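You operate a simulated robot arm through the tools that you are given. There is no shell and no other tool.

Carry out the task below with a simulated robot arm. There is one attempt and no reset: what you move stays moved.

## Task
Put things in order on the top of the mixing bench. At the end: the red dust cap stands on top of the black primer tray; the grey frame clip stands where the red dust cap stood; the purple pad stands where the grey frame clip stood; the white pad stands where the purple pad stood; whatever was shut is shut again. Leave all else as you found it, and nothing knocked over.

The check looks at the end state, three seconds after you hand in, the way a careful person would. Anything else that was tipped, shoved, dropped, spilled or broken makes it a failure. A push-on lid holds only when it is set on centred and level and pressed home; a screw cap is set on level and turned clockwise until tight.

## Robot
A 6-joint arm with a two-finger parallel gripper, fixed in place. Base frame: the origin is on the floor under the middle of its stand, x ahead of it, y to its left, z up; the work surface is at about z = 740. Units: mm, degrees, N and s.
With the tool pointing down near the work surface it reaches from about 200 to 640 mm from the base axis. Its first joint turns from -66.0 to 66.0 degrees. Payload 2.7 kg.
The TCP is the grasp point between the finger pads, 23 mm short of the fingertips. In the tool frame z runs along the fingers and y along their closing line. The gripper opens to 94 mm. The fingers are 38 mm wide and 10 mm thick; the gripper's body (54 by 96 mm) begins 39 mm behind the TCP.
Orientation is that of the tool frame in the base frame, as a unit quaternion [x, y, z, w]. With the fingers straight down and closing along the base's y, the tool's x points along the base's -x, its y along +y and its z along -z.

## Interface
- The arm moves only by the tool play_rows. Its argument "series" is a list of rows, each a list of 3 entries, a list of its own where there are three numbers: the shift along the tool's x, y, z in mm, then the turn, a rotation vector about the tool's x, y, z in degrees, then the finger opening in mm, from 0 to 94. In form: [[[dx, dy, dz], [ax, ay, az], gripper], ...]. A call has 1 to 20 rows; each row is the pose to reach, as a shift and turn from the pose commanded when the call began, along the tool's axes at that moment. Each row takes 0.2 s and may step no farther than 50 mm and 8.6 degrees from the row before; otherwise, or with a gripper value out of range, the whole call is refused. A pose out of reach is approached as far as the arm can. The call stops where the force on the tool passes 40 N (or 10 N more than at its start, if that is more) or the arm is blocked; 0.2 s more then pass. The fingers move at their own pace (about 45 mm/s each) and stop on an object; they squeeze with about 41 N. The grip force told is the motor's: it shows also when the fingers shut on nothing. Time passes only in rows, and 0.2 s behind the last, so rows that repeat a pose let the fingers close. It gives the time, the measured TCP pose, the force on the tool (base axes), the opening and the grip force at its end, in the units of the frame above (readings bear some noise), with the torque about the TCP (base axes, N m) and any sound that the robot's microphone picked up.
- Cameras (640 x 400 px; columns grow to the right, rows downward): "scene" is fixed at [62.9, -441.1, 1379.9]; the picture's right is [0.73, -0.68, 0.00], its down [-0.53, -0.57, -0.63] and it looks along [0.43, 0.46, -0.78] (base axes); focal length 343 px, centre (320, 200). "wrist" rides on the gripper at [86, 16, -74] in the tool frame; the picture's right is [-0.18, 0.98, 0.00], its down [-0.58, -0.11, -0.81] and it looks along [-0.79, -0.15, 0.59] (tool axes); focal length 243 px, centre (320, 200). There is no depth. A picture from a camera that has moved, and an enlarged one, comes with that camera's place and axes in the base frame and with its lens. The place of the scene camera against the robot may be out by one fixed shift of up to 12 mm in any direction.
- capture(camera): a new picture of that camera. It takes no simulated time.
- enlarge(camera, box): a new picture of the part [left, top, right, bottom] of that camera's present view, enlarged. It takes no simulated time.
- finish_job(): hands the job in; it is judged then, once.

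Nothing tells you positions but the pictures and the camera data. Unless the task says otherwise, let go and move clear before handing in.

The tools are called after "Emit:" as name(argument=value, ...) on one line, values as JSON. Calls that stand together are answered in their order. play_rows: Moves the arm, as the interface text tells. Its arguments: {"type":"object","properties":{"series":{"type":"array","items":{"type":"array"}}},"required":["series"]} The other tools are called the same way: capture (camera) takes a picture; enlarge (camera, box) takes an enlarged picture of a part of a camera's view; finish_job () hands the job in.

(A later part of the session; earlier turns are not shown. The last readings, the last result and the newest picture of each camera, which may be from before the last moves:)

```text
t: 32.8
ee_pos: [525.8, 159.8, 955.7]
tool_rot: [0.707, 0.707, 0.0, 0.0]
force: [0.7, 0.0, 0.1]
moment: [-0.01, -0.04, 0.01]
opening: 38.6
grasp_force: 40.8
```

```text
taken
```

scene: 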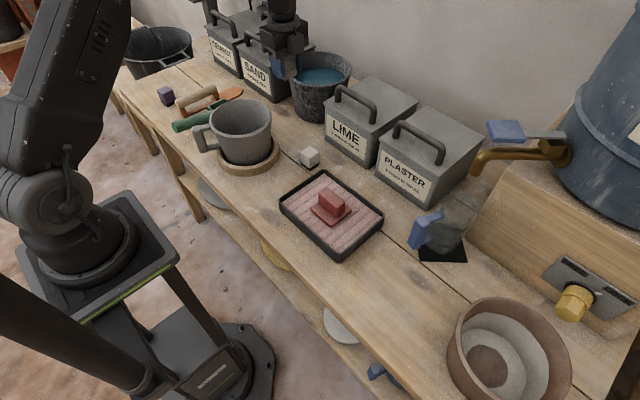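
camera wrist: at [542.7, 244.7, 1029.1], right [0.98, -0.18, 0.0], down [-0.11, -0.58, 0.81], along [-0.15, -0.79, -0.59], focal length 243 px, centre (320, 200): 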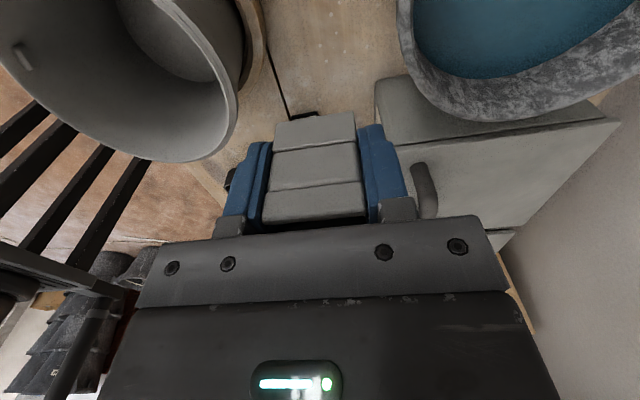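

The clip came up intact. I'll carry it across to above the red cap's old position.

Emit:
play_rows(series=[[[-14, -4, 0], [0, 0, 0], 25], [[-43, -12, 0], [0, 0, 0], 25], [[-73, -20, 0], [0, 0, 0], 25], [[-103, -28, 0], [0, 0, 0], 25], [[-133, -36, 0], [0, 0, 0], 25], [[-163, -44, 0], [0, 0, 0], 25], [[-193, -52, 0], [0, 0, 0], 25], [[-223, -60, 0], [0, 0, 0], 25], [[-253, -68, 0], [0, 0, 0], 25], [[-283, -76, 0], [0, 0, 0], 25], [[-313, -84, 0], [0, 0, 0], 25], [[-343, -92, 0], [0, 0, 0], 25], [[-373, -100, 0], [0, 0, 0], 25], [[-403, -108, 0], [0, 0, 0], 25], [[-433, -116, 0], [0, 0, 0], 25], [[-463, -124, 0], [0, 0, 0], 25], [[-493, -132, 0], [0, 0, 0], 25], [[-512, -137, 0], [0, 0, 0], 25], [[-520.5, -138.4, 0], [0, 0, 0], 25], [[-520.5, -138.4, 0], [0, 0, 0], 25]])

Emit:
capture(camera="wrist")

Emit:
capture(camera="scene")

```text
t: 37.0
ee_pos: [387.9, -362.4, 953.2]
tool_rot: [0.707, 0.707, 0.0, 0.0]
force: [0.6, -0.2, -1.8]
moment: [0.01, 0.01, 0.04]
opening: 38.8
grasp_force: 41.0
```

```text
taken
camera wrist: at [404.1, -275.9, 1027.6], right [0.98, -0.18, 0.0], down [-0.11, -0.58, 0.81], along [-0.15, -0.79, -0.59], focal length 243 px, centre (320, 200)
```

wrist: 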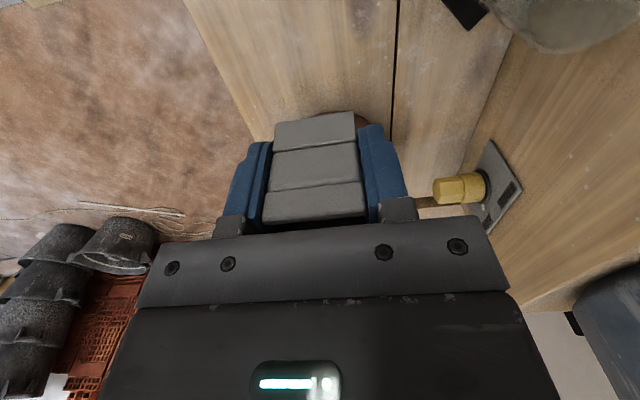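

```text
taken
```

scene: 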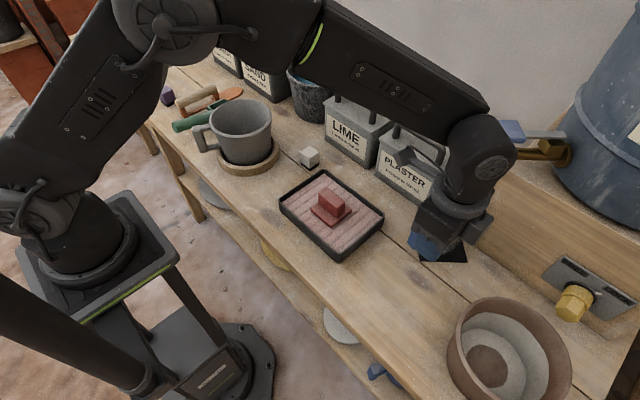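

Now I'm lowering the clip towards the bench, slowing near the surface.

Emit:
play_rows(series=[[[0, -0.5, 25], [0, 0, 0], 25], [[0, -0.5, 55], [0, 0, 0], 25], [[0, -0.5, 85], [0, 0, 0], 25], [[0, -0.5, 115], [0, 0, 0], 25], [[0, -0.5, 140], [0, 0, 0], 25], [[0, -0.5, 160], [0, 0, 0], 25], [[0, -0.5, 172], [0, 0, 0], 25], [[0, -0.5, 178], [0, 0, 0], 25], [[0, -0.5, 178], [0, 0, 0], 25]])

Emit:
enlarge(camera="scene", box=[360, 230, 480, 330])

Emit:
capture(camera="wrist")

```text
t: 39.0
ee_pos: [386.2, -361.7, 776.1]
tool_rot: [0.707, 0.707, 0.0, 0.0]
force: [0.0, -0.4, 0.2]
moment: [0.0, 0.0, -0.02]
opening: 38.7
grasp_force: 41.1
```

```text
4.00 times, centred on (420, 280) of scene
camera zoom: at [62.9, -441.1, 1379.9], right [0.73, -0.68, 0.0], down [-0.53, -0.57, -0.63], along [0.43, 0.46, -0.78], focal length 1370 px, centre (-80, -120)
```

zoom: 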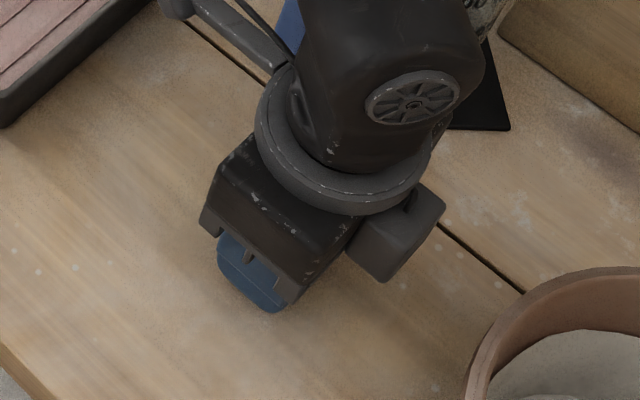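

```text
taken
camera wrist: at [404.0, -275.4, 849.8], right [0.98, -0.18, 0.0], down [-0.11, -0.58, 0.81], along [-0.15, -0.79, -0.59], focal length 243 px, centre (320, 200)
```

wrist: 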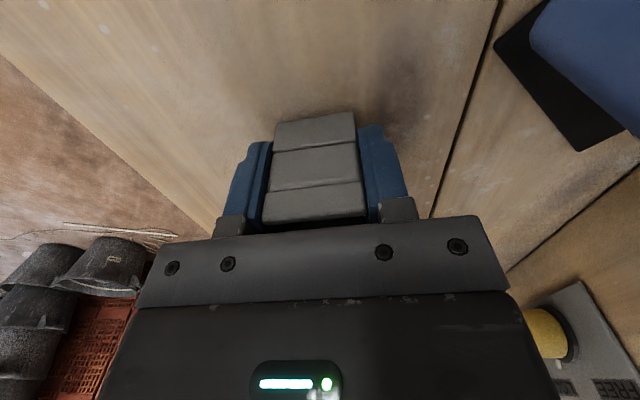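

Emit:
play_rows(series=[[[0, 0, 2], [0, 0, 0], 25], [[0, 0, 4], [0, 0, 0], 25], [[0, 0, 5.5], [0, 0, 0], 25], [[0, 0, 7], [0, 0, 0], 25], [[0, 0, 7], [0, 0, 0], 25]])

```text
t: 40.2
ee_pos: [386.6, -361.5, 769.1]
tool_rot: [0.707, 0.707, 0.0, 0.0]
force: [-0.4, 0.6, 2.4]
moment: [0.01, 0.06, -0.02]
opening: 38.6
grasp_force: 40.9
```

It has just touched down at about 2 N. I'm opening the fingers and rising.

Emit:
play_rows(series=[[[0, 0, 0.3], [0, 0, 0], 44], [[0, 0, 0.3], [0, 0, 0], 54], [[0, 0, 0.3], [0, 0, 0], 64], [[0, 0, 0.3], [0, 0, 0], 64], [[0, 0, -10], [0, 0, 0], 64], [[0, 0, -30], [0, 0, 0], 64], [[0, 0, -60], [0, 0, 0], 64], [[0, 0, -100], [0, 0, 0], 64], [[0, 0, -140], [0, 0, 0], 64], [[0, 0, -170], [0, 0, 0], 64], [[0, 0, -170], [0, 0, 0], 64]])

Emit:
capture(camera="wrist")

Emit:
capture(camera="scene")

```text
t: 42.6
ee_pos: [386.8, -360.7, 938.8]
tool_rot: [0.707, 0.707, -0.001, -0.001]
force: [0.0, -0.6, 0.1]
moment: [-0.02, 0.01, -0.02]
opening: 63.8
grasp_force: 0.1
```

```text
taken
camera wrist: at [404.4, -275.3, 1013.4], right [0.98, -0.18, 0.0], down [-0.11, -0.58, 0.81], along [-0.15, -0.79, -0.59], focal length 243 px, centre (320, 200)
```

wrist: 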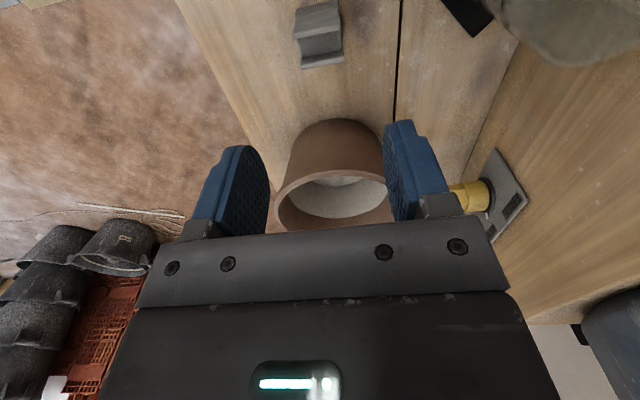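

```text
taken
```

scene: 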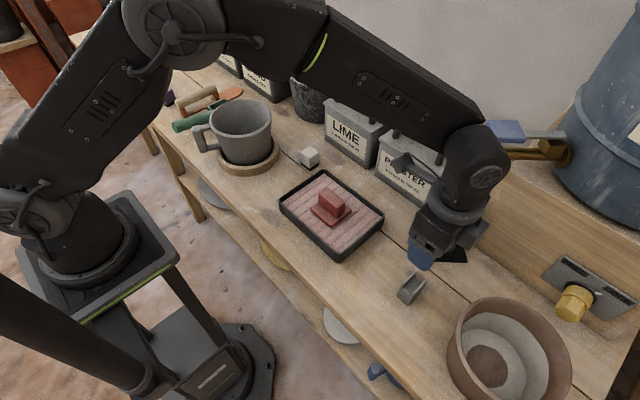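

The clip now stands where the red cap was. Next I'll swing the arm over towards the purple pad, in two stages at a safe height.

Emit:
play_rows(series=[[[14, -2, -2], [0, 0, -4], 64], [[42, -5, -4], [0, 0, -11], 64], [[72, -9, -6], [0, 0, -18], 64], [[102, -12, -8], [0, 0, -25], 64], [[132, -16, -10], [0, 0, -32], 64], [[162, -19, -12], [0, 0, -39], 64], [[192, -23, -14], [0, 0, -46], 64], [[222, -26, -16], [0, 0, -53], 64], [[252, -30, -18], [0, 0, -60], 64], [[282, -33, -20], [0, 0, -67], 64], [[312, -37, -21], [0, 0, -74], 64], [[342, -40, -21], [0, 0, -81], 64], [[372, -44, -21], [0, 0, -87], 64], [[401, -47, -21], [0, 0, -90], 64], [[401, -47, -21], [0, 0, -90], 64]])

```text
t: 45.8
ee_pos: [340.1, 39.8, 958.5]
tool_rot: [-0.001, 1.0, 0.0, 0.001]
force: [0.1, 0.1, -0.3]
moment: [-0.01, 0.0, -0.01]
opening: 63.9
grasp_force: 0.1
```

Emit:
play_rows(series=[[[1, 14, 0], [0, 0, -2], 64], [[4, 43, 0], [0, 0, -6], 64], [[7, 73, 0], [0, 0, -10], 64], [[10, 103, 0], [0, 0, -14], 64], [[13, 133, 0], [0, 0, -18], 64], [[16, 163, 0], [0, 0, -22], 64], [[19, 193, 0], [0, 0, -26], 64], [[22, 223, 0], [0, 0, -30], 64], [[25, 253, 0], [0, 0, -34], 64], [[28, 283, 0], [0, 0, -38], 64], [[31, 313, 0], [0, 0, -42], 64], [[34, 343, 0], [0, 0, -46], 64], [[37, 373, 0], [0, 0, -50], 64], [[39, 403, 0], [0, 0, -54], 64], [[40, 430, 0], [0, 0, -58], 64], [[40, 430, 0], [0, 0, -58], 64]])

Emit:
capture(camera="wrist")

Emit:
capture(camera="scene")

```text
t: 49.2
ee_pos: [298.8, 469.6, 960.4]
tool_rot: [-0.486, 0.874, 0.0, 0.0]
force: [0.0, -0.6, 0.1]
moment: [0.0, 0.04, 0.02]
opening: 63.8
grasp_force: 0.1
```

```text
taken
camera wrist: at [241.2, 404.2, 1034.4], right [-0.74, 0.68, 0.0], down [0.4, 0.44, 0.81], along [0.55, 0.59, -0.59], focal length 243 px, centre (320, 200)
```

wrist: 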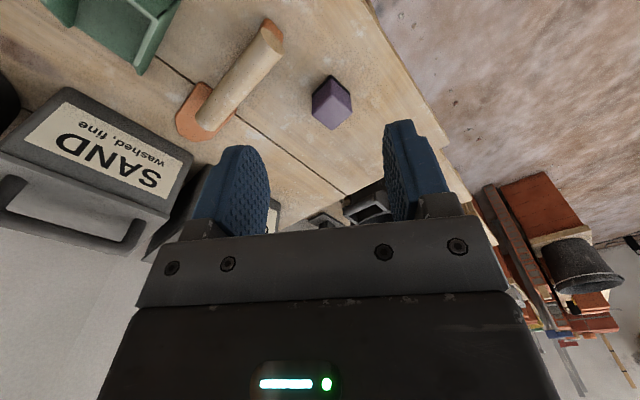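

```text
taken
```

scene: 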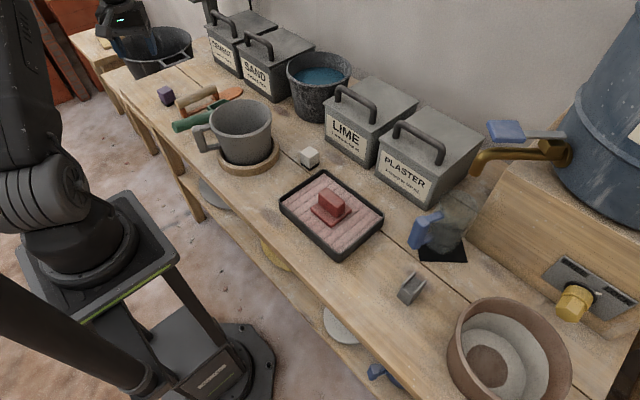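

Emit:
enlarge(camera="wrist", box=[270, 50, 398, 130])

Emit:
enlarge(camera="scene", box=[140, 70, 220, 120])

Emit:
enlarge(camera="scene", box=[280, 130, 340, 180])

```text
5.00 times, centred on (334, 90) of wrist
camera zoom: at [241.2, 404.2, 1034.4], right [-0.74, 0.68, 0.0], down [0.4, 0.44, 0.81], along [0.55, 0.59, -0.59], focal length 1213 px, centre (250, 750)
```

zoom: 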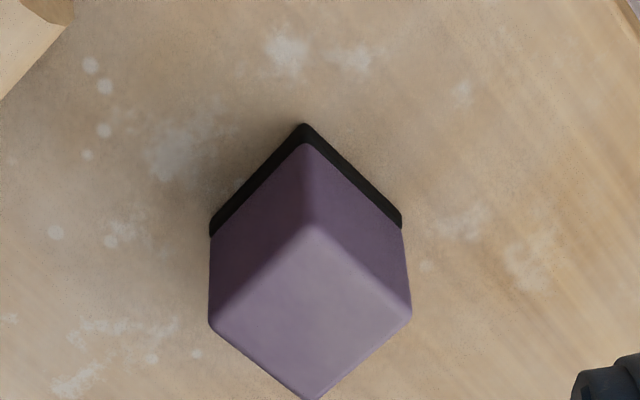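

```text
8.00 times, centred on (180, 95) of scene
camera zoom: at [62.9, -441.1, 1379.9], right [0.73, -0.68, 0.0], down [-0.53, -0.57, -0.63], along [0.43, 0.46, -0.78], focal length 2741 px, centre (1440, 1040)
```

zoom: 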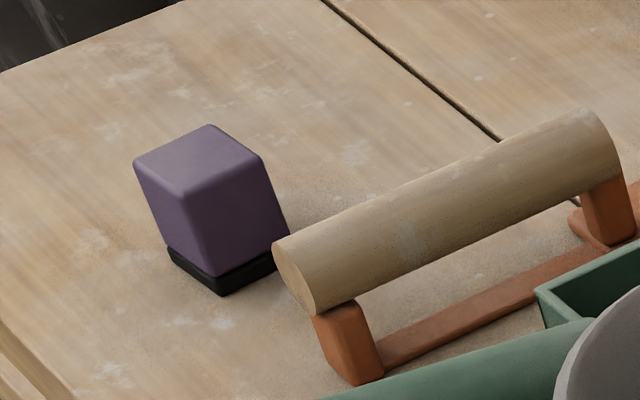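

```text
8.00 times, centred on (310, 155) of scene
camera zoom: at [62.9, -441.1, 1379.9], right [0.73, -0.68, 0.0], down [-0.53, -0.57, -0.63], along [0.43, 0.46, -0.78], focal length 2741 px, centre (400, 560)
```

zoom: 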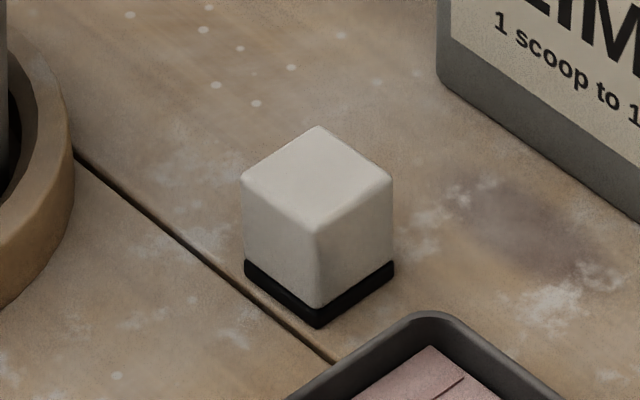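

The purple pad is a block of about 34 mm, turned about 5°, centred near (347, 540) and about 45 mm tall. I'll move over it with a yaw that puts the camera off the bench edge, and see how well the arm can reach there.

Emit:
play_rows(series=[[[-10, 0, 5], [0, 0, 6], 60], [[-20, -0.5, 12], [0, 0, 12], 60], [[-31, -1, 20], [0, 0, 19], 60], [[-42, -1.5, 28], [0, 0, 26], 60], [[-53, -2, 36], [0, 0, 33], 60], [[-64, -2.5, 44], [0, 0, 40], 60], [[-75, -3, 52], [0, 0, 47], 60], [[-84.9, -3.3, 60], [0, 0, 53], 60], [[-84.9, -3.3, 60], [0, 0, 53], 60]])

Emit:
capture(camera="wrist")

Emit:
enlarge(camera="scene", box=[80, 0, 240, 130])

```text
t: 51.2
ee_pos: [348.5, 539.0, 900.2]
tool_rot: [-0.043, 0.999, 0.0, 0.001]
force: [-1.0, 0.5, 0.8]
moment: [-0.03, -0.02, -0.01]
opening: 60.0
grasp_force: 0.2
```

```text
taken
camera wrist: at [261.2, 547.6, 974.6], right [0.1, 1.0, 0.0], down [0.59, -0.06, 0.81], along [0.8, -0.08, -0.59], focal length 243 px, centre (320, 200)
```

wrist: 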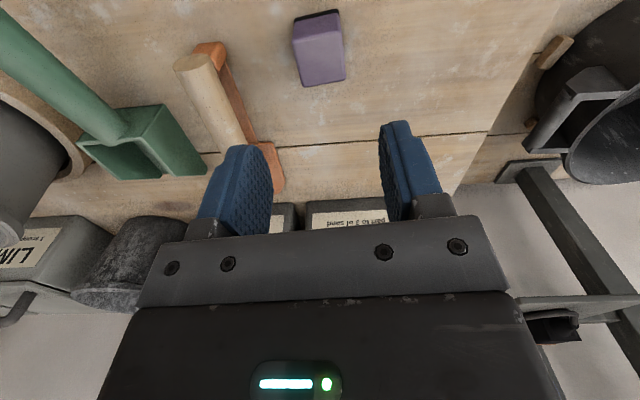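

```text
3.08 times, centred on (160, 65) of scene
camera zoom: at [62.9, -441.1, 1379.9], right [0.73, -0.68, 0.0], down [-0.53, -0.57, -0.63], along [0.43, 0.46, -0.78], focal length 1054 px, centre (812, 615)
```

zoom: 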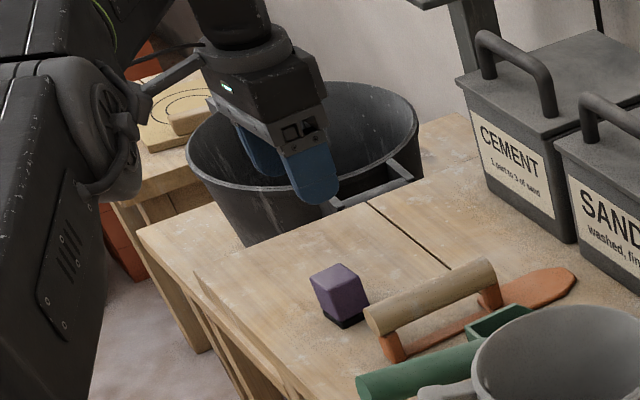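

Emit:
enlarge(camera="wrist", box=[272, 0, 368, 100])

Emit:
enlarge(camera="scene", box=[80, 0, 180, 70])

```text
4.00 times, centred on (320, 50) of wrist
camera zoom: at [261.2, 547.6, 974.6], right [0.1, 1.0, 0.0], down [0.59, -0.06, 0.81], along [0.8, -0.08, -0.59], focal length 970 px, centre (320, 800)
```

zoom: 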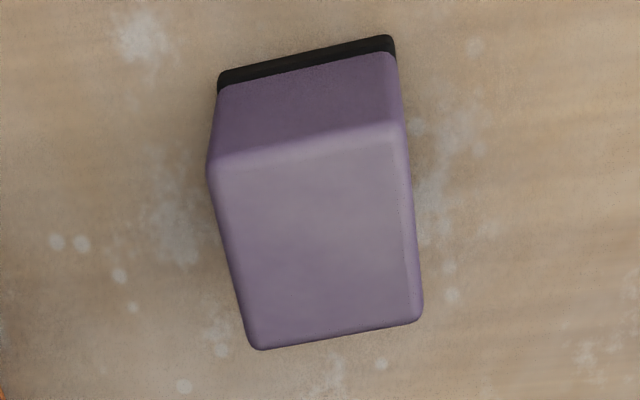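

```text
5.71 times, centred on (130, 35) of scene
camera zoom: at [62.9, -441.1, 1379.9], right [0.73, -0.68, 0.0], down [-0.53, -0.57, -0.63], along [0.43, 0.46, -0.78], focal length 1958 px, centre (1406, 1143)
```

zoom: 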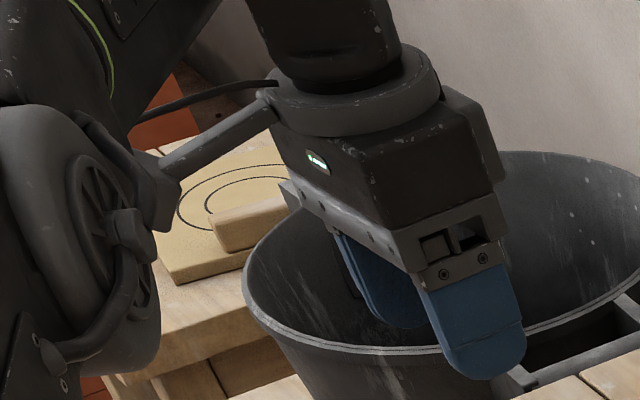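

The pad is centred under the gripper at about (346.5, 539.7). I'll descend in stages and check that the pose still follows, since this is at the edge of the reach.

Emit:
play_rows(series=[[[0.5, -0.4, 20], [0, 0, 0], 60], [[0.5, -0.4, 40], [0, 0, 0], 60], [[0.5, -0.4, 60], [0, 0, 0], 60], [[0.5, -0.4, 75], [0, 0, 0], 60], [[0.5, -0.4, 75], [0, 0, 0], 60]])

Emit:
capture(camera="wrist")

Emit:
enlarge(camera="scene", box=[100, 20, 220, 120])

```text
t: 52.4
ee_pos: [345.9, 539.8, 826.1]
tool_rot: [-0.044, 0.999, 0.0, -0.001]
force: [0.0, 0.1, 0.5]
moment: [0.04, -0.02, -0.01]
opening: 59.7
grasp_force: 0.0
```

```text
taken
camera wrist: at [260.5, 547.4, 899.7], right [0.1, 1.0, 0.0], down [0.59, -0.06, 0.81], along [0.8, -0.08, -0.59], focal length 243 px, centre (320, 200)
```

wrist: 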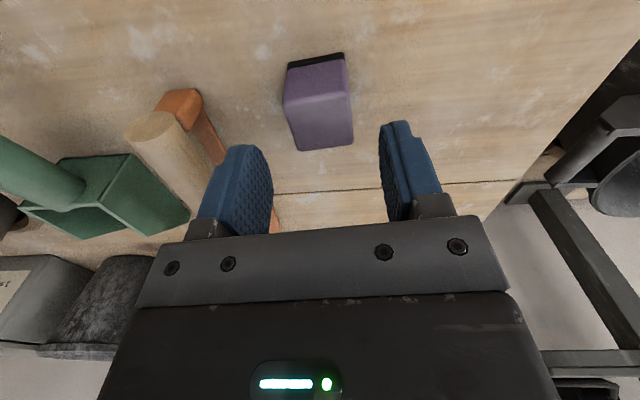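

```text
4.00 times, centred on (160, 70) of scene
camera zoom: at [62.9, -441.1, 1379.9], right [0.73, -0.68, 0.0], down [-0.53, -0.57, -0.63], along [0.43, 0.46, -0.78], focal length 1370 px, centre (960, 720)
```

zoom: 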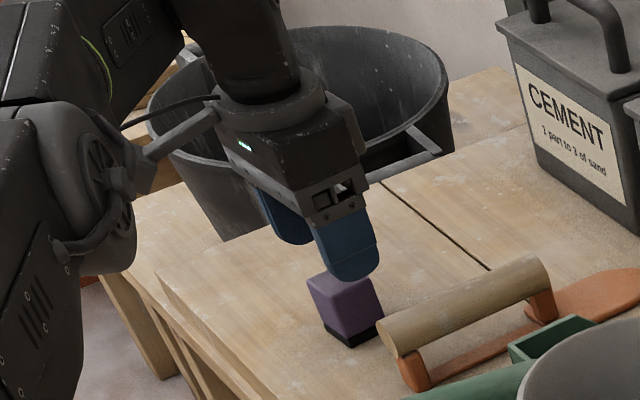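

Emit:
play_rows(series=[[[0, 0, 15], [0, 0, 0], 60], [[0, 0, 30], [0, 0, 0], 60], [[0, 0, 42], [0, 0, 0], 60], [[0, 0, 50], [0, 0, 0], 60], [[0, 0, 50], [0, 0, 0], 60]])

Emit:
capture(camera="wrist")

Emit:
enlarge(camera="scene", box=[100, 20, 220, 120])

```text
t: 53.6
ee_pos: [343.7, 534.5, 777.0]
tool_rot: [-0.043, 0.999, 0.001, -0.001]
force: [-0.7, 0.0, -0.6]
moment: [-0.02, 0.0, -0.02]
opening: 60.2
grasp_force: 0.1
out of reach, approached as far as the arm can: row 3, 4, 5
```

```text
taken
camera wrist: at [257.2, 541.6, 850.5], right [0.1, 1.0, 0.0], down [0.59, -0.06, 0.81], along [0.8, -0.08, -0.59], focal length 243 px, centre (320, 200)
```

wrist: 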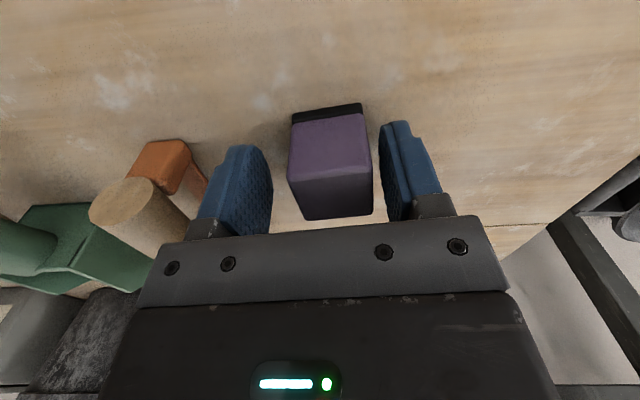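

```text
4.00 times, centred on (160, 70) of scene
camera zoom: at [62.9, -441.1, 1379.9], right [0.73, -0.68, 0.0], down [-0.53, -0.57, -0.63], along [0.43, 0.46, -0.78], focal length 1370 px, centre (960, 720)
```

zoom: 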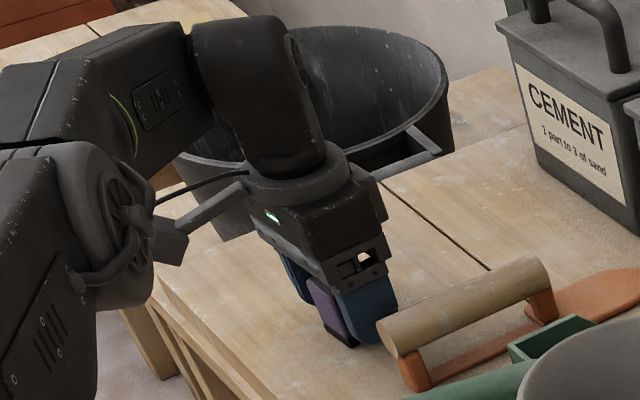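

At full reach the vertical tool falls about 6 mm short at this height. I'll go back up a little, tilt the tool about 8° around its closing axis so the wrist sits closer in, and try again.

Emit:
play_rows(series=[[[0, 0, -15], [0, 0, 0], 60], [[0, 0, -30], [0, 0, 0], 60], [[0, 0, -35], [0, 0, 0], 60], [[0, 0, -35], [0, -2, 0], 60], [[0, 0, -35], [0, -5, 0], 60], [[0, 0, -35], [0, -8, 0], 60], [[0, 0, -35], [0, -8, 0], 60]])

Emit:
capture(camera="wrist")

```text
t: 55.2
ee_pos: [344.6, 535.6, 811.3]
tool_rot: [-0.044, 0.997, 0.004, 0.07]
force: [-0.2, -0.1, 0.3]
moment: [0.03, -0.03, -0.01]
opening: 60.0
grasp_force: 0.0
```

```text
taken
camera wrist: at [247.3, 541.0, 873.0], right [0.1, 1.0, 0.03], down [0.47, -0.07, 0.88], along [0.88, -0.07, -0.47], focal length 243 px, centre (320, 200)
```

wrist: 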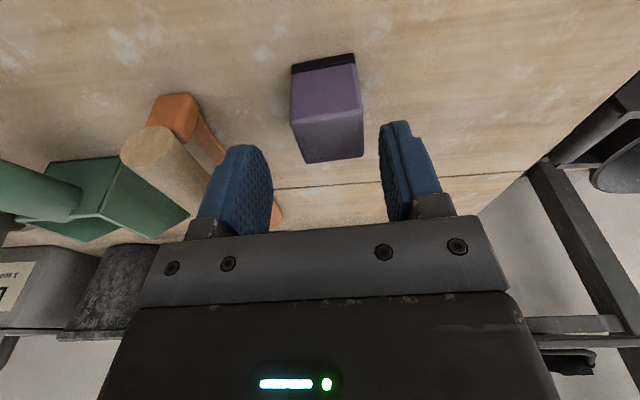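

Emit:
play_rows(series=[[[-1, 2, 0.2], [0, 0, 0], 60], [[-2.1, 3.9, 0.3], [0, 0, 0], 60], [[-0.9, 3.9, 9], [0, 0, 0], 60], [[0.7, 3.9, 20], [0, 0, 0], 60], [[2.1, 3.9, 30], [0, 0, 0], 60], [[2.1, 3.9, 30], [0, 0, 0], 60]])

Emit:
capture(camera="wrist")

```text
t: 56.6
ee_pos: [346.2, 537.7, 780.3]
tool_rot: [-0.044, 0.997, 0.005, 0.07]
force: [-0.3, -0.3, 1.0]
moment: [-0.01, 0.01, 0.03]
opening: 59.8
grasp_force: 0.1
```

```text
taken
camera wrist: at [249.8, 544.5, 842.5], right [0.1, 1.0, 0.03], down [0.47, -0.07, 0.88], along [0.88, -0.07, -0.48], focal length 243 px, centre (320, 200)
```

wrist: 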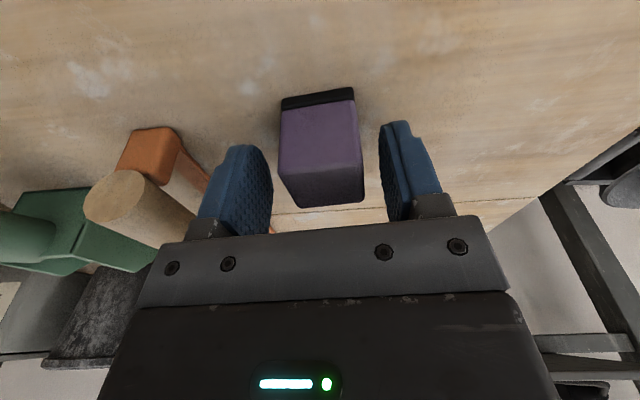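

Emit:
enlarge(camera="wrist", box=[190, 80, 446, 240])

```text
2.50 times, centred on (318, 160) of wrist
camera zoom: at [249.8, 544.5, 842.5], right [0.1, 1.0, 0.03], down [0.47, -0.07, 0.88], along [0.88, -0.07, -0.48], focal length 606 px, centre (325, 300)
```

zoom: 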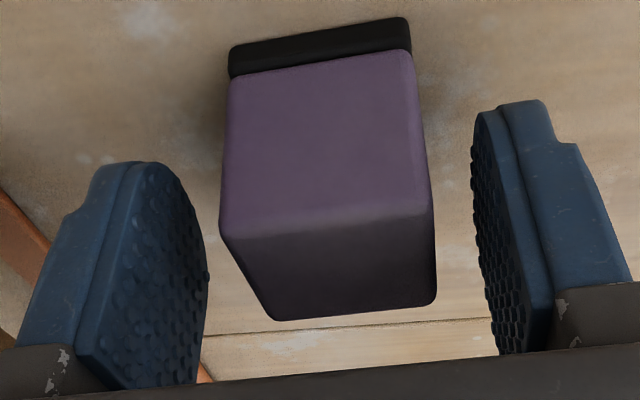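

The pad is about 3.5 mm further along +y relative to the finger midpoint. I'll correct that and lower to gripping height.

Emit:
play_rows(series=[[[0, 1.7, 0], [0, 0, 0], 60], [[0.3, 3.4, 2], [0, 0, 0], 60], [[1, 3.4, 6], [0, 0, 0], 60], [[1.4, 3.4, 10], [0, 0, 0], 60], [[1.4, 3.4, 10], [0, 0, 0], 60]])

Emit:
enlarge(camera="wrist", box=[190, 80, 446, 240])

Emit:
enlarge(camera="scene", box=[110, 40, 210, 120])

```text
t: 57.8
ee_pos: [345.0, 542.6, 770.7]
tool_rot: [-0.044, 0.997, 0.004, 0.07]
force: [0.1, -0.6, 0.2]
moment: [0.01, -0.01, -0.01]
opening: 60.3
grasp_force: 0.0
```

```text
2.50 times, centred on (318, 160) of wrist
camera zoom: at [249.2, 548.2, 832.5], right [0.1, 1.0, 0.03], down [0.47, -0.07, 0.88], along [0.88, -0.07, -0.48], focal length 606 px, centre (325, 300)
```

zoom: 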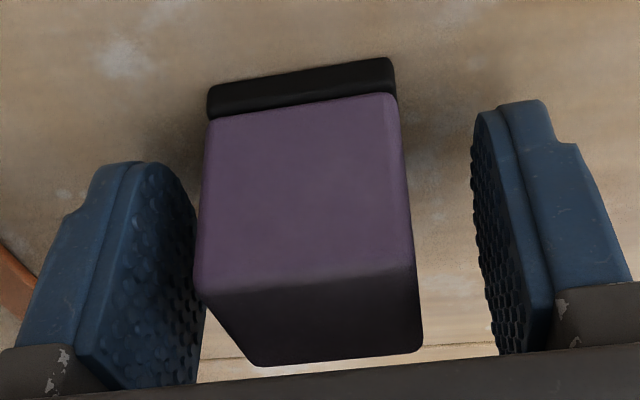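

```text
5.00 times, centred on (160, 80) of scene
camera zoom: at [62.9, -441.1, 1379.9], right [0.73, -0.68, 0.0], down [-0.53, -0.57, -0.63], along [0.43, 0.46, -0.78], focal length 1713 px, centre (1120, 800)
```

zoom: 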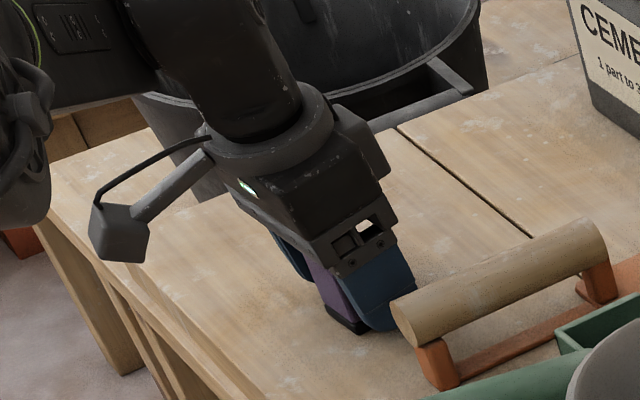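

The pad is now centred between the pads. Closing.

Emit:
play_rows(series=[[[0, 0, 0], [0, 0, 0], 48], [[0, 0, 0], [0, 0, 0], 40], [[0, 0, 0], [0, 0, 0], 32], [[0, 0, 0], [0, 0, 0], 22], [[0, 0, 0], [0, 0, 0], 22]])

Emit:
enlarge(camera="wrist", box=[190, 80, 446, 240])

```text
t: 59.0
ee_pos: [345.7, 540.3, 771.2]
tool_rot: [-0.043, 0.997, 0.003, 0.07]
force: [0.6, -0.9, -0.5]
moment: [-0.02, -0.01, 0.01]
opening: 35.4
grasp_force: 41.0
```

```text
2.50 times, centred on (318, 160) of wrist
camera zoom: at [249.2, 548.2, 832.5], right [0.1, 1.0, 0.03], down [0.47, -0.07, 0.88], along [0.88, -0.07, -0.48], focal length 606 px, centre (325, 300)
```

zoom: 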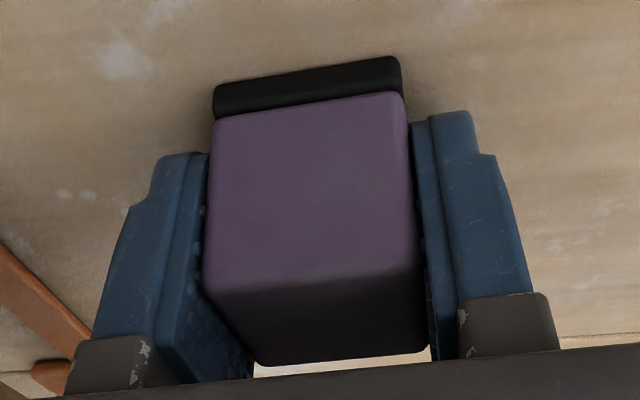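

Gripped at 35.4 mm. I'm lifting straight up in base terms while keeping the tilt.

Emit:
play_rows(series=[[[-1.1, 0, -7.9], [0, 0, 0], 22], [[-3.5, 0, -24.8], [0, 0, 0], 22], [[-7, 0, -49.5], [0, 0, 0], 22], [[-11.1, 0, -79.2], [0, 0, 0], 22], [[-15.3, 0, -108.9], [0, 0, 0], 22], [[-19.5, 0, -138.6], [0, 0, 0], 22], [[-22.3, 0, -158.4], [0, 0, 0], 22], [[-22.3, 0, -158.4], [0, 0, 0], 22]])

Emit:
capture(camera="wrist")

```text
t: 60.8
ee_pos: [346.3, 541.2, 932.2]
tool_rot: [-0.044, 0.997, 0.003, 0.069]
force: [-0.7, -0.9, -0.2]
moment: [0.01, -0.04, 0.01]
opening: 35.6
grasp_force: 40.5
```

```text
taken
camera wrist: at [249.7, 547.7, 992.8], right [0.1, 1.0, 0.03], down [0.47, -0.07, 0.88], along [0.88, -0.07, -0.48], focal length 243 px, centre (320, 200)
```

wrist: 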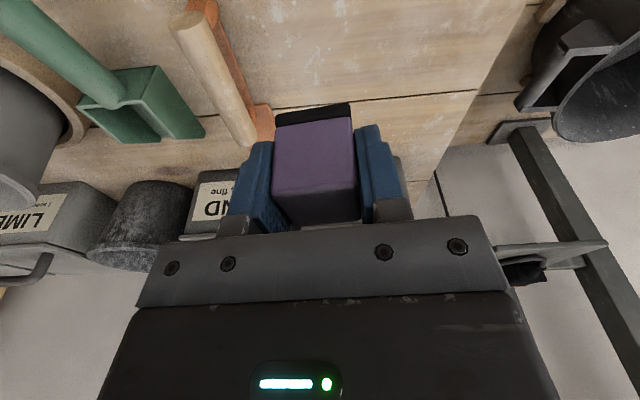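

Now I'm carrying the purple pad across to above the clip's old position, turning 85° about the vertical on the way.

Emit:
play_rows(series=[[[-5, -13, 0], [-0.4, 0, -2.81], 22], [[-14.7, -39.5, 0], [-1.18, 0, -8.43], 22], [[-24.6, -65.8, 0], [-1.98, 0, -14.05], 22], [[-34.4, -92.2, 0.1], [-2.77, 0, -19.67], 22], [[-44.2, -118.5, 0.1], [-3.55, 0, -25.28], 22], [[-54.1, -144.8, 0.2], [-4.35, 0, -30.9], 22], [[-63.9, -171.2, 0.2], [-5.14, 0, -36.52], 22], [[-73.7, -197.5, 0.3], [-5.92, 0, -42.14], 22], [[-83.6, -223.8, 0.3], [-6.71, 0, -47.76], 22], [[-93.4, -250.2, 0.3], [-7.5, 0, -53.38], 22], [[-103.2, -276.5, 0.4], [-8.3, 0, -59], 22], [[-113.1, -302.8, 0.4], [-9.09, 0, -64.61], 22], [[-122.9, -329.2, 0.4], [-9.88, 0, -70.23], 22], [[-132.7, -355.5, 0.5], [-10.66, 0, -75.85], 22], [[-142.6, -381.8, 0.5], [-11.45, 0, -81.5], 22], [[-147.5, -395, 0.5], [-11.85, 0, -84.28], 22], [[-147.5, -395, 0.5], [-11.85, 0, -84.28], 22]])

Emit:
capture(camera="wrist")

Emit:
capture(camera="scene")

```text
t: 64.4
ee_pos: [525.0, 160.7, 952.1]
tool_rot: [0.706, -0.705, -0.05, -0.05]
force: [-0.8, 0.2, 0.2]
moment: [0.0, -0.02, -0.01]
opening: 35.5
grasp_force: 41.3
```

```text
taken
camera wrist: at [510.6, 64.2, 1013.0], right [-0.98, 0.18, 0.03], down [0.11, 0.46, 0.88], along [0.15, 0.87, -0.47], focal length 243 px, centre (320, 200)
```

wrist: 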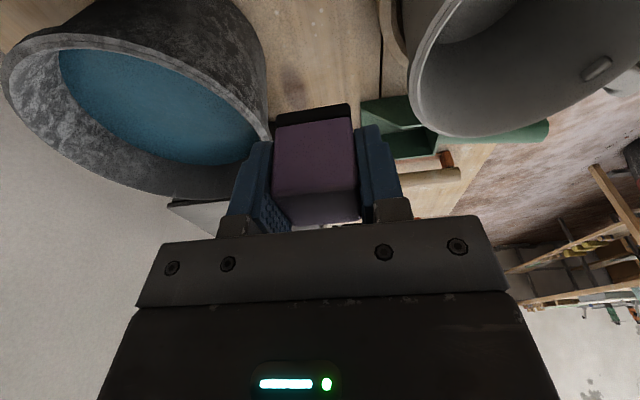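

```text
taken
```

scene: 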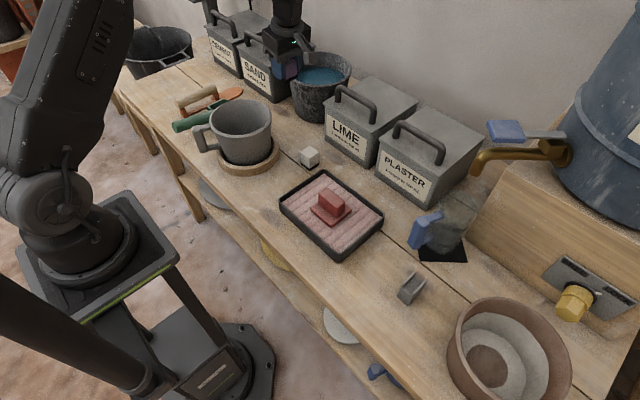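

The purple pad is over the clip's old spot and the tool is aligned. I'll lower it in stages.

Emit:
play_rows(series=[[[3.5, 0, 24.8], [0, 0, 0], 22], [[7.7, 0, 54.5], [0, 0, 0], 22], [[11.8, 0, 84.2], [0, 0, 0], 22], [[15.3, 0, 108.9], [0, 0, 0], 22], [[16.7, 0, 118.8], [0, 0, 0], 22], [[16.7, 0, 118.8], [0, 0, 0], 22]])

Emit:
capture(camera="wrist")

Emit:
enlarge(camera="scene", box=[220, 50, 380, 150])

```text
t: 65.8
ee_pos: [525.8, 160.8, 830.8]
tool_rot: [-0.705, 0.705, 0.05, 0.05]
force: [-0.5, -0.2, -1.4]
moment: [0.01, 0.0, -0.01]
opening: 35.5
grasp_force: 40.6
```

```text
taken
camera wrist: at [510.1, 64.0, 892.0], right [-0.98, 0.18, 0.03], down [0.11, 0.46, 0.88], along [0.15, 0.87, -0.47], focal length 243 px, centre (320, 200)
```

wrist: 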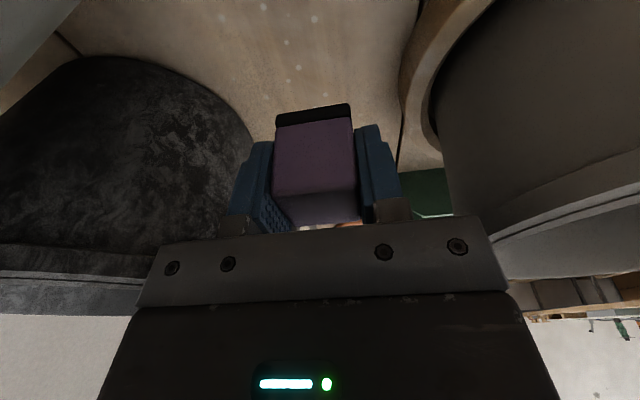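

```text
4.00 times, centred on (300, 100) of scene
camera zoom: at [62.9, -441.1, 1379.9], right [0.73, -0.68, 0.0], down [-0.53, -0.57, -0.63], along [0.43, 0.46, -0.78], focal length 1370 px, centre (400, 600)
```

zoom: 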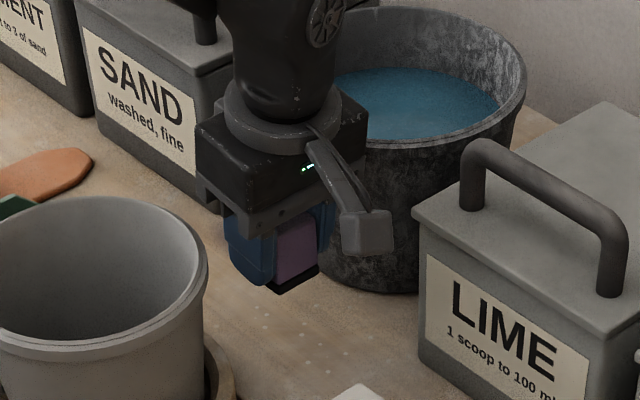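

Emit:
play_rows(series=[[[2.1, 0, 14.9], [0, 0, 0], 22], [[4.2, 0, 29.7], [0, 0, 0], 22], [[6, 0, 42.6], [0, 0, 0], 22], [[7.2, 0, 51.5], [0, 0, 0], 22], [[7.2, 0, 51.5], [0, 0, 0], 22]])

Emit:
capture(camera="wrist")

Emit:
enlarge(camera="scene", box=[220, 70, 380, 170])

```text
t: 67.0
ee_pos: [526.8, 159.8, 779.0]
tool_rot: [0.706, -0.705, -0.05, -0.05]
force: [0.7, 0.1, 0.0]
moment: [0.02, 0.02, 0.0]
opening: 35.5
grasp_force: 41.8
```

```text
taken
camera wrist: at [510.6, 63.7, 840.0], right [-0.98, 0.18, 0.03], down [0.11, 0.46, 0.88], along [0.15, 0.87, -0.47], focal length 243 px, centre (320, 200)
```

wrist: 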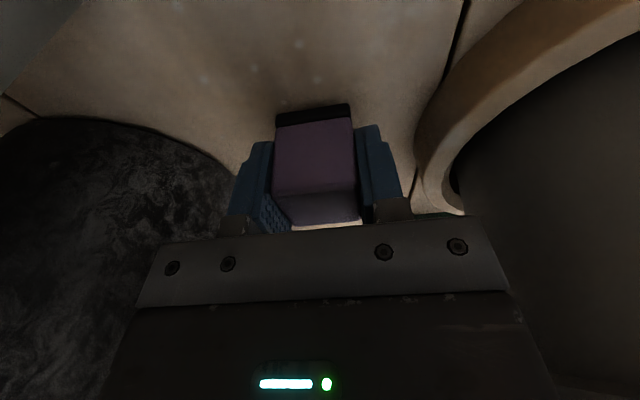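

```text
4.00 times, centred on (300, 120) of scene
camera zoom: at [62.9, -441.1, 1379.9], right [0.73, -0.68, 0.0], down [-0.53, -0.57, -0.63], along [0.43, 0.46, -0.78], focal length 1370 px, centre (400, 520)
```

zoom: 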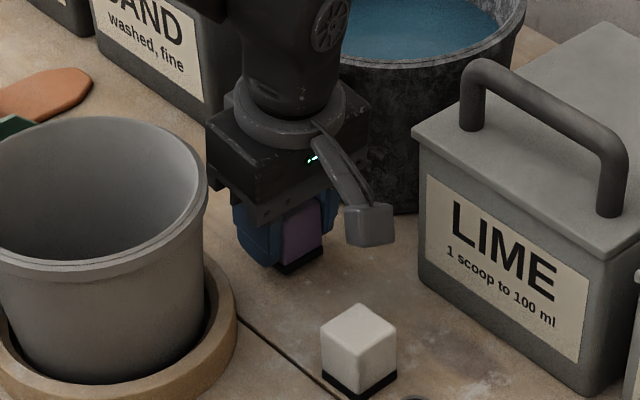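

Emit:
play_rows(series=[[[0.35, 0, 2.5], [0, 0, 0], 22], [[0.7, 0, 5], [0, 0, 0], 22], [[0.9, 0, 6.4], [0, 0, 0], 22], [[1.05, 0, 7.4], [0, 0, 0], 22], [[1.05, 0, 7.4], [0, 0, 0], 22]])

```text
t: 68.2
ee_pos: [526.3, 160.0, 771.1]
tool_rot: [-0.705, 0.706, 0.049, 0.05]
force: [-0.6, 0.5, -1.3]
moment: [0.01, -0.01, 0.0]
opening: 35.6
grasp_force: 41.0
```

Emit:
play_rows(series=[[[0.1, 0, 0.7], [0, 0, 0], 22], [[0.2, 0, 1.2], [0, 0, 0], 22], [[0.2, 0, 1.2], [0, 0, 0], 22]])

```text
t: 69.0
ee_pos: [526.7, 161.3, 770.7]
tool_rot: [0.706, -0.705, -0.05, -0.05]
force: [-3.7, 0.2, 10.3]
moment: [-0.06, 0.1, -0.01]
opening: 35.5
grasp_force: 40.9
```

Contact is about 10 N. I'll ease off, then release and rise vertically.

Emit:
play_rows(series=[[[-0.1, 0, -0.7], [0, 0, 0], 22], [[-0.1, 0, -0.7], [0, 0, 0], 22]])

```text
t: 69.6
ee_pos: [526.0, 160.7, 770.3]
tool_rot: [0.706, -0.705, -0.049, -0.05]
force: [-1.6, 0.6, 6.8]
moment: [0.02, 0.03, -0.03]
opening: 35.3
grasp_force: 40.8
```

Emit:
play_rows(series=[[[-0.05, 0, -0.4], [0, 0, 0], 40], [[-0.05, 0, -0.4], [0, 0, 0], 48], [[-0.05, 0, -0.4], [0, 0, 0], 56], [[-0.05, 0, -0.4], [0, 0, 0], 56], [[-1.4, 0, -9.9], [0, 0, 0], 56], [[-4.2, 0, -29.7], [0, 0, 0], 56], [[-8.4, 0, -59.4], [0, 0, 0], 56], [[-13.2, 0, -94.1], [0, 0, 0], 56], [[-18.1, 0, -128.7], [0, 0, 0], 56], [[-23.7, 0, -168.4], [0, 0, 0], 56], [[-25, 0, -178.2], [0, 0, 0], 56], [[-25, 0, -178.2], [0, 0, 0], 56]])

Emit:
capture(camera="wrist")

Emit:
enlarge(camera="scene", box=[240, 90, 400, 190])

```text
t: 72.2
ee_pos: [524.9, 159.8, 952.4]
tool_rot: [0.706, -0.705, -0.051, -0.049]
force: [0.8, 0.5, 0.6]
moment: [0.0, -0.01, 0.0]
opening: 55.7
grasp_force: 0.1
```

```text
taken
camera wrist: at [510.7, 63.7, 1013.0], right [-0.98, 0.18, 0.03], down [0.11, 0.46, 0.88], along [0.15, 0.87, -0.47], focal length 243 px, centre (320, 200)
```

wrist: 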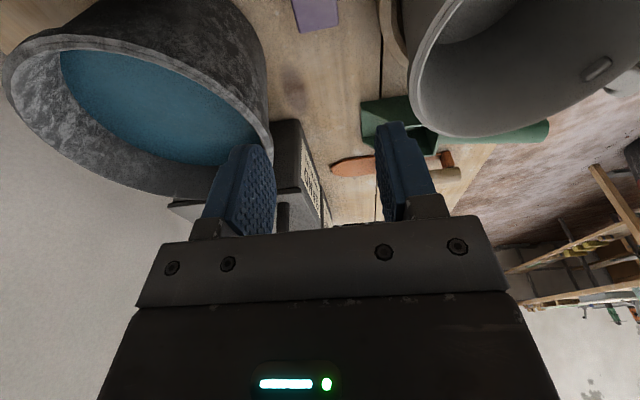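

```text
4.00 times, centred on (320, 140) of scene
camera zoom: at [62.9, -441.1, 1379.9], right [0.73, -0.68, 0.0], down [-0.53, -0.57, -0.63], along [0.43, 0.46, -0.78], focal length 1370 px, centre (320, 440)
```

zoom: 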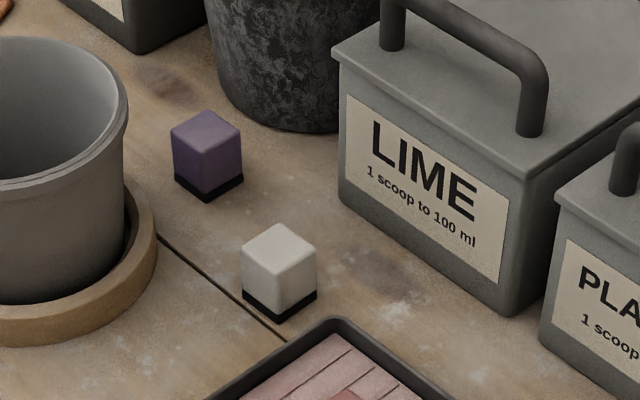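

The purple pad stands exactly where the clip was. The white pad is next, at about (486.5, 38.5) and nearly axis-aligned; I'll turn the tilted tool so the camera faces the -x side and hover over it.

Emit:
play_rows(series=[[[6, 2, -1], [0.7, 0, 4.4], 60], [[16, 5, -2.3], [1.72, 0, 12.2], 60], [[27, 8.7, -3.8], [2.8, 0, 20], 60], [[38, 12.2, -5.3], [3.9, 0, 27.8], 60], [[49, 15.7, -6.9], [5, 0, 35.6], 60], [[60, 19.3, -8.4], [6.1, 0, 43.4], 60], [[71, 22.8, -10], [7.2, 0, 51.2], 60], [[82, 26.3, -11.5], [8.3, 0, 59], 60], [[93, 29.9, -13], [9.4, 0, 66.8], 60], [[104, 33.4, -14.6], [10.5, 0, 74.6], 60], [[114, 36.6, -16], [11.5, 0, 82], 60], [[119.8, 38.5, -16.8], [12.39, 0, 88.14], 60], [[119.8, 38.5, -16.8], [12.39, 0, 88.14], 60]])

Emit:
capture(camera="wrist")

Emit:
capture(camera="scene")

```text
t: 75.0
ee_pos: [486.7, 39.9, 950.0]
tool_rot: [-0.008, 0.998, 0.001, 0.07]
force: [0.4, 0.1, -0.2]
moment: [0.02, -0.02, 0.02]
opening: 59.9
grasp_force: 0.0
```

```text
taken
camera wrist: at [392.0, 53.1, 1012.0], right [0.17, 0.99, 0.03], down [0.47, -0.1, 0.88], along [0.87, -0.13, -0.48], focal length 243 px, centre (320, 200)
```

wrist: 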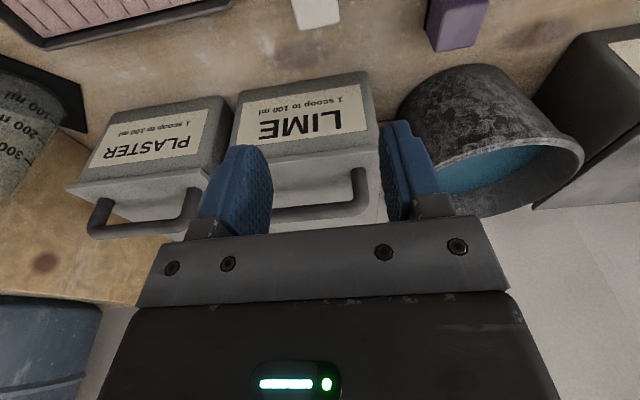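

```text
taken
```

scene: 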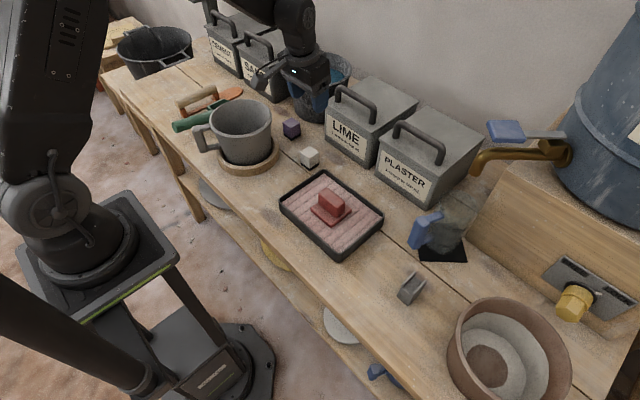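

Emit:
play_rows(series=[[[3.5, 0, 24.8], [0, 0, 0], 60], [[7.7, 0, 54.5], [0, 0, 0], 60], [[11.1, 0, 79.2], [0, 0, 0], 60], [[12.5, 0, 89.1], [0, 0, 0], 60], [[12.5, 0, 89.1], [0, 0, 0], 60]])

Emit:
capture(camera="wrist")

Emit:
enlarge(camera="wrist", box=[240, 0, 400, 100])

Emit:
enlarge(camera="scene", box=[220, 60, 380, 180])

```text
t: 76.2
ee_pos: [487.5, 39.7, 859.6]
tool_rot: [-0.01, 0.998, 0.001, 0.069]
force: [-0.2, -0.2, -0.7]
moment: [-0.03, -0.02, 0.0]
opening: 59.8
grasp_force: 0.1
```

```text
taken
camera wrist: at [392.1, 52.9, 921.9], right [0.16, 0.99, 0.03], down [0.47, -0.1, 0.88], along [0.87, -0.13, -0.48], focal length 243 px, centre (320, 200)
```

wrist: 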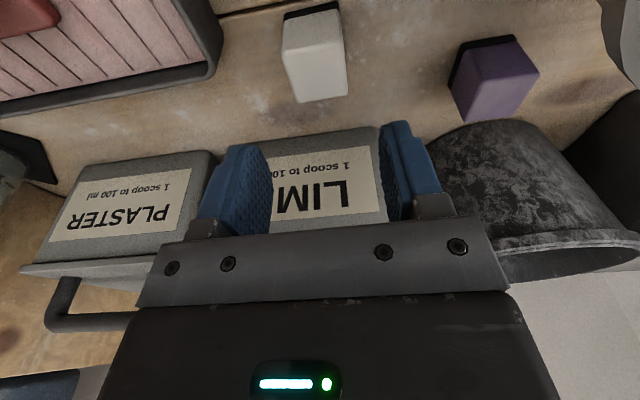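

```text
4.00 times, centred on (320, 50) of wrist
camera zoom: at [392.1, 52.9, 921.9], right [0.16, 0.99, 0.03], down [0.47, -0.1, 0.88], along [0.87, -0.13, -0.48], focal length 970 px, centre (320, 800)
```

zoom: 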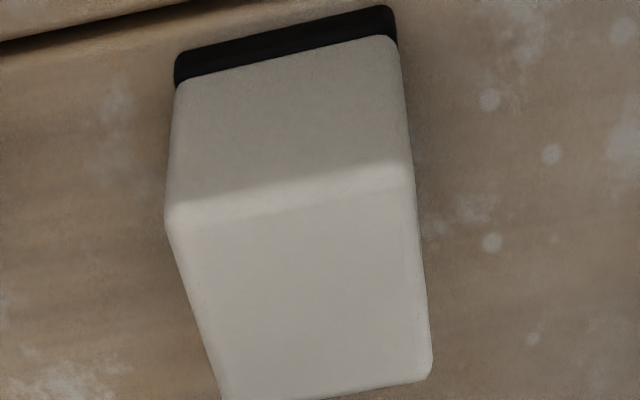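

```text
3.33 times, centred on (300, 120) of scene
camera zoom: at [62.9, -441.1, 1379.9], right [0.73, -0.68, 0.0], down [-0.53, -0.57, -0.63], along [0.43, 0.46, -0.78], focal length 1142 px, centre (387, 467)
```

zoom: 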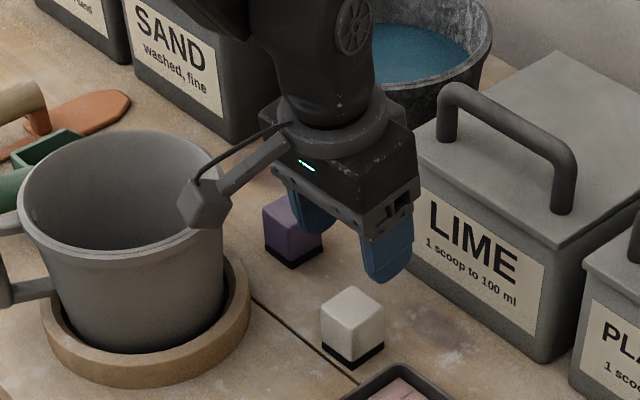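

The pad is nearly centred under the tool, and the camera box clears the mug by roughly 25 mm. I'm descending in stages to gripping height.

Emit:
play_rows(series=[[[3.5, 0, 19.7], [0, 0, 0], 60], [[6.5, 0, 39.5], [0, 0, 0], 60], [[8.9, 0, 56.3], [0, 0, 0], 60], [[10.6, 0, 68], [0, 0, 0], 60], [[10.6, 0, 68], [0, 0, 0], 60]])

Emit:
enlarge(camera="wrist", box=[190, 60, 446, 220])

Emit:
enlarge(camera="scene", box=[220, 80, 380, 200])

```text
t: 77.4
ee_pos: [485.9, 40.0, 791.0]
tool_rot: [-0.01, 0.997, 0.001, 0.07]
force: [0.1, 0.6, 0.4]
moment: [-0.01, 0.03, -0.02]
opening: 60.1
grasp_force: 0.0
```

```text
2.50 times, centred on (318, 140) of wrist
camera zoom: at [391.0, 52.9, 853.2], right [0.16, 0.99, 0.03], down [0.47, -0.1, 0.88], along [0.87, -0.13, -0.48], focal length 606 px, centre (325, 350)
```

zoom: 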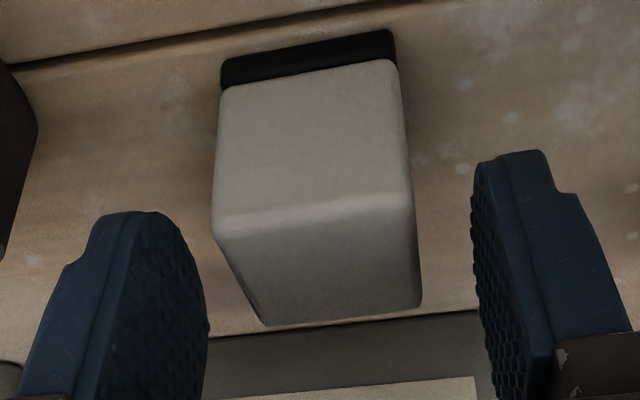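

```text
3.33 times, centred on (300, 140) of scene
camera zoom: at [62.9, -441.1, 1379.9], right [0.73, -0.68, 0.0], down [-0.53, -0.57, -0.63], along [0.43, 0.46, -0.78], focal length 1142 px, centre (387, 400)
```

zoom: 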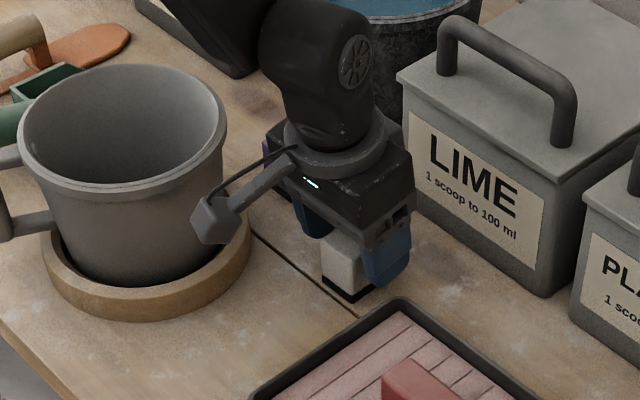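

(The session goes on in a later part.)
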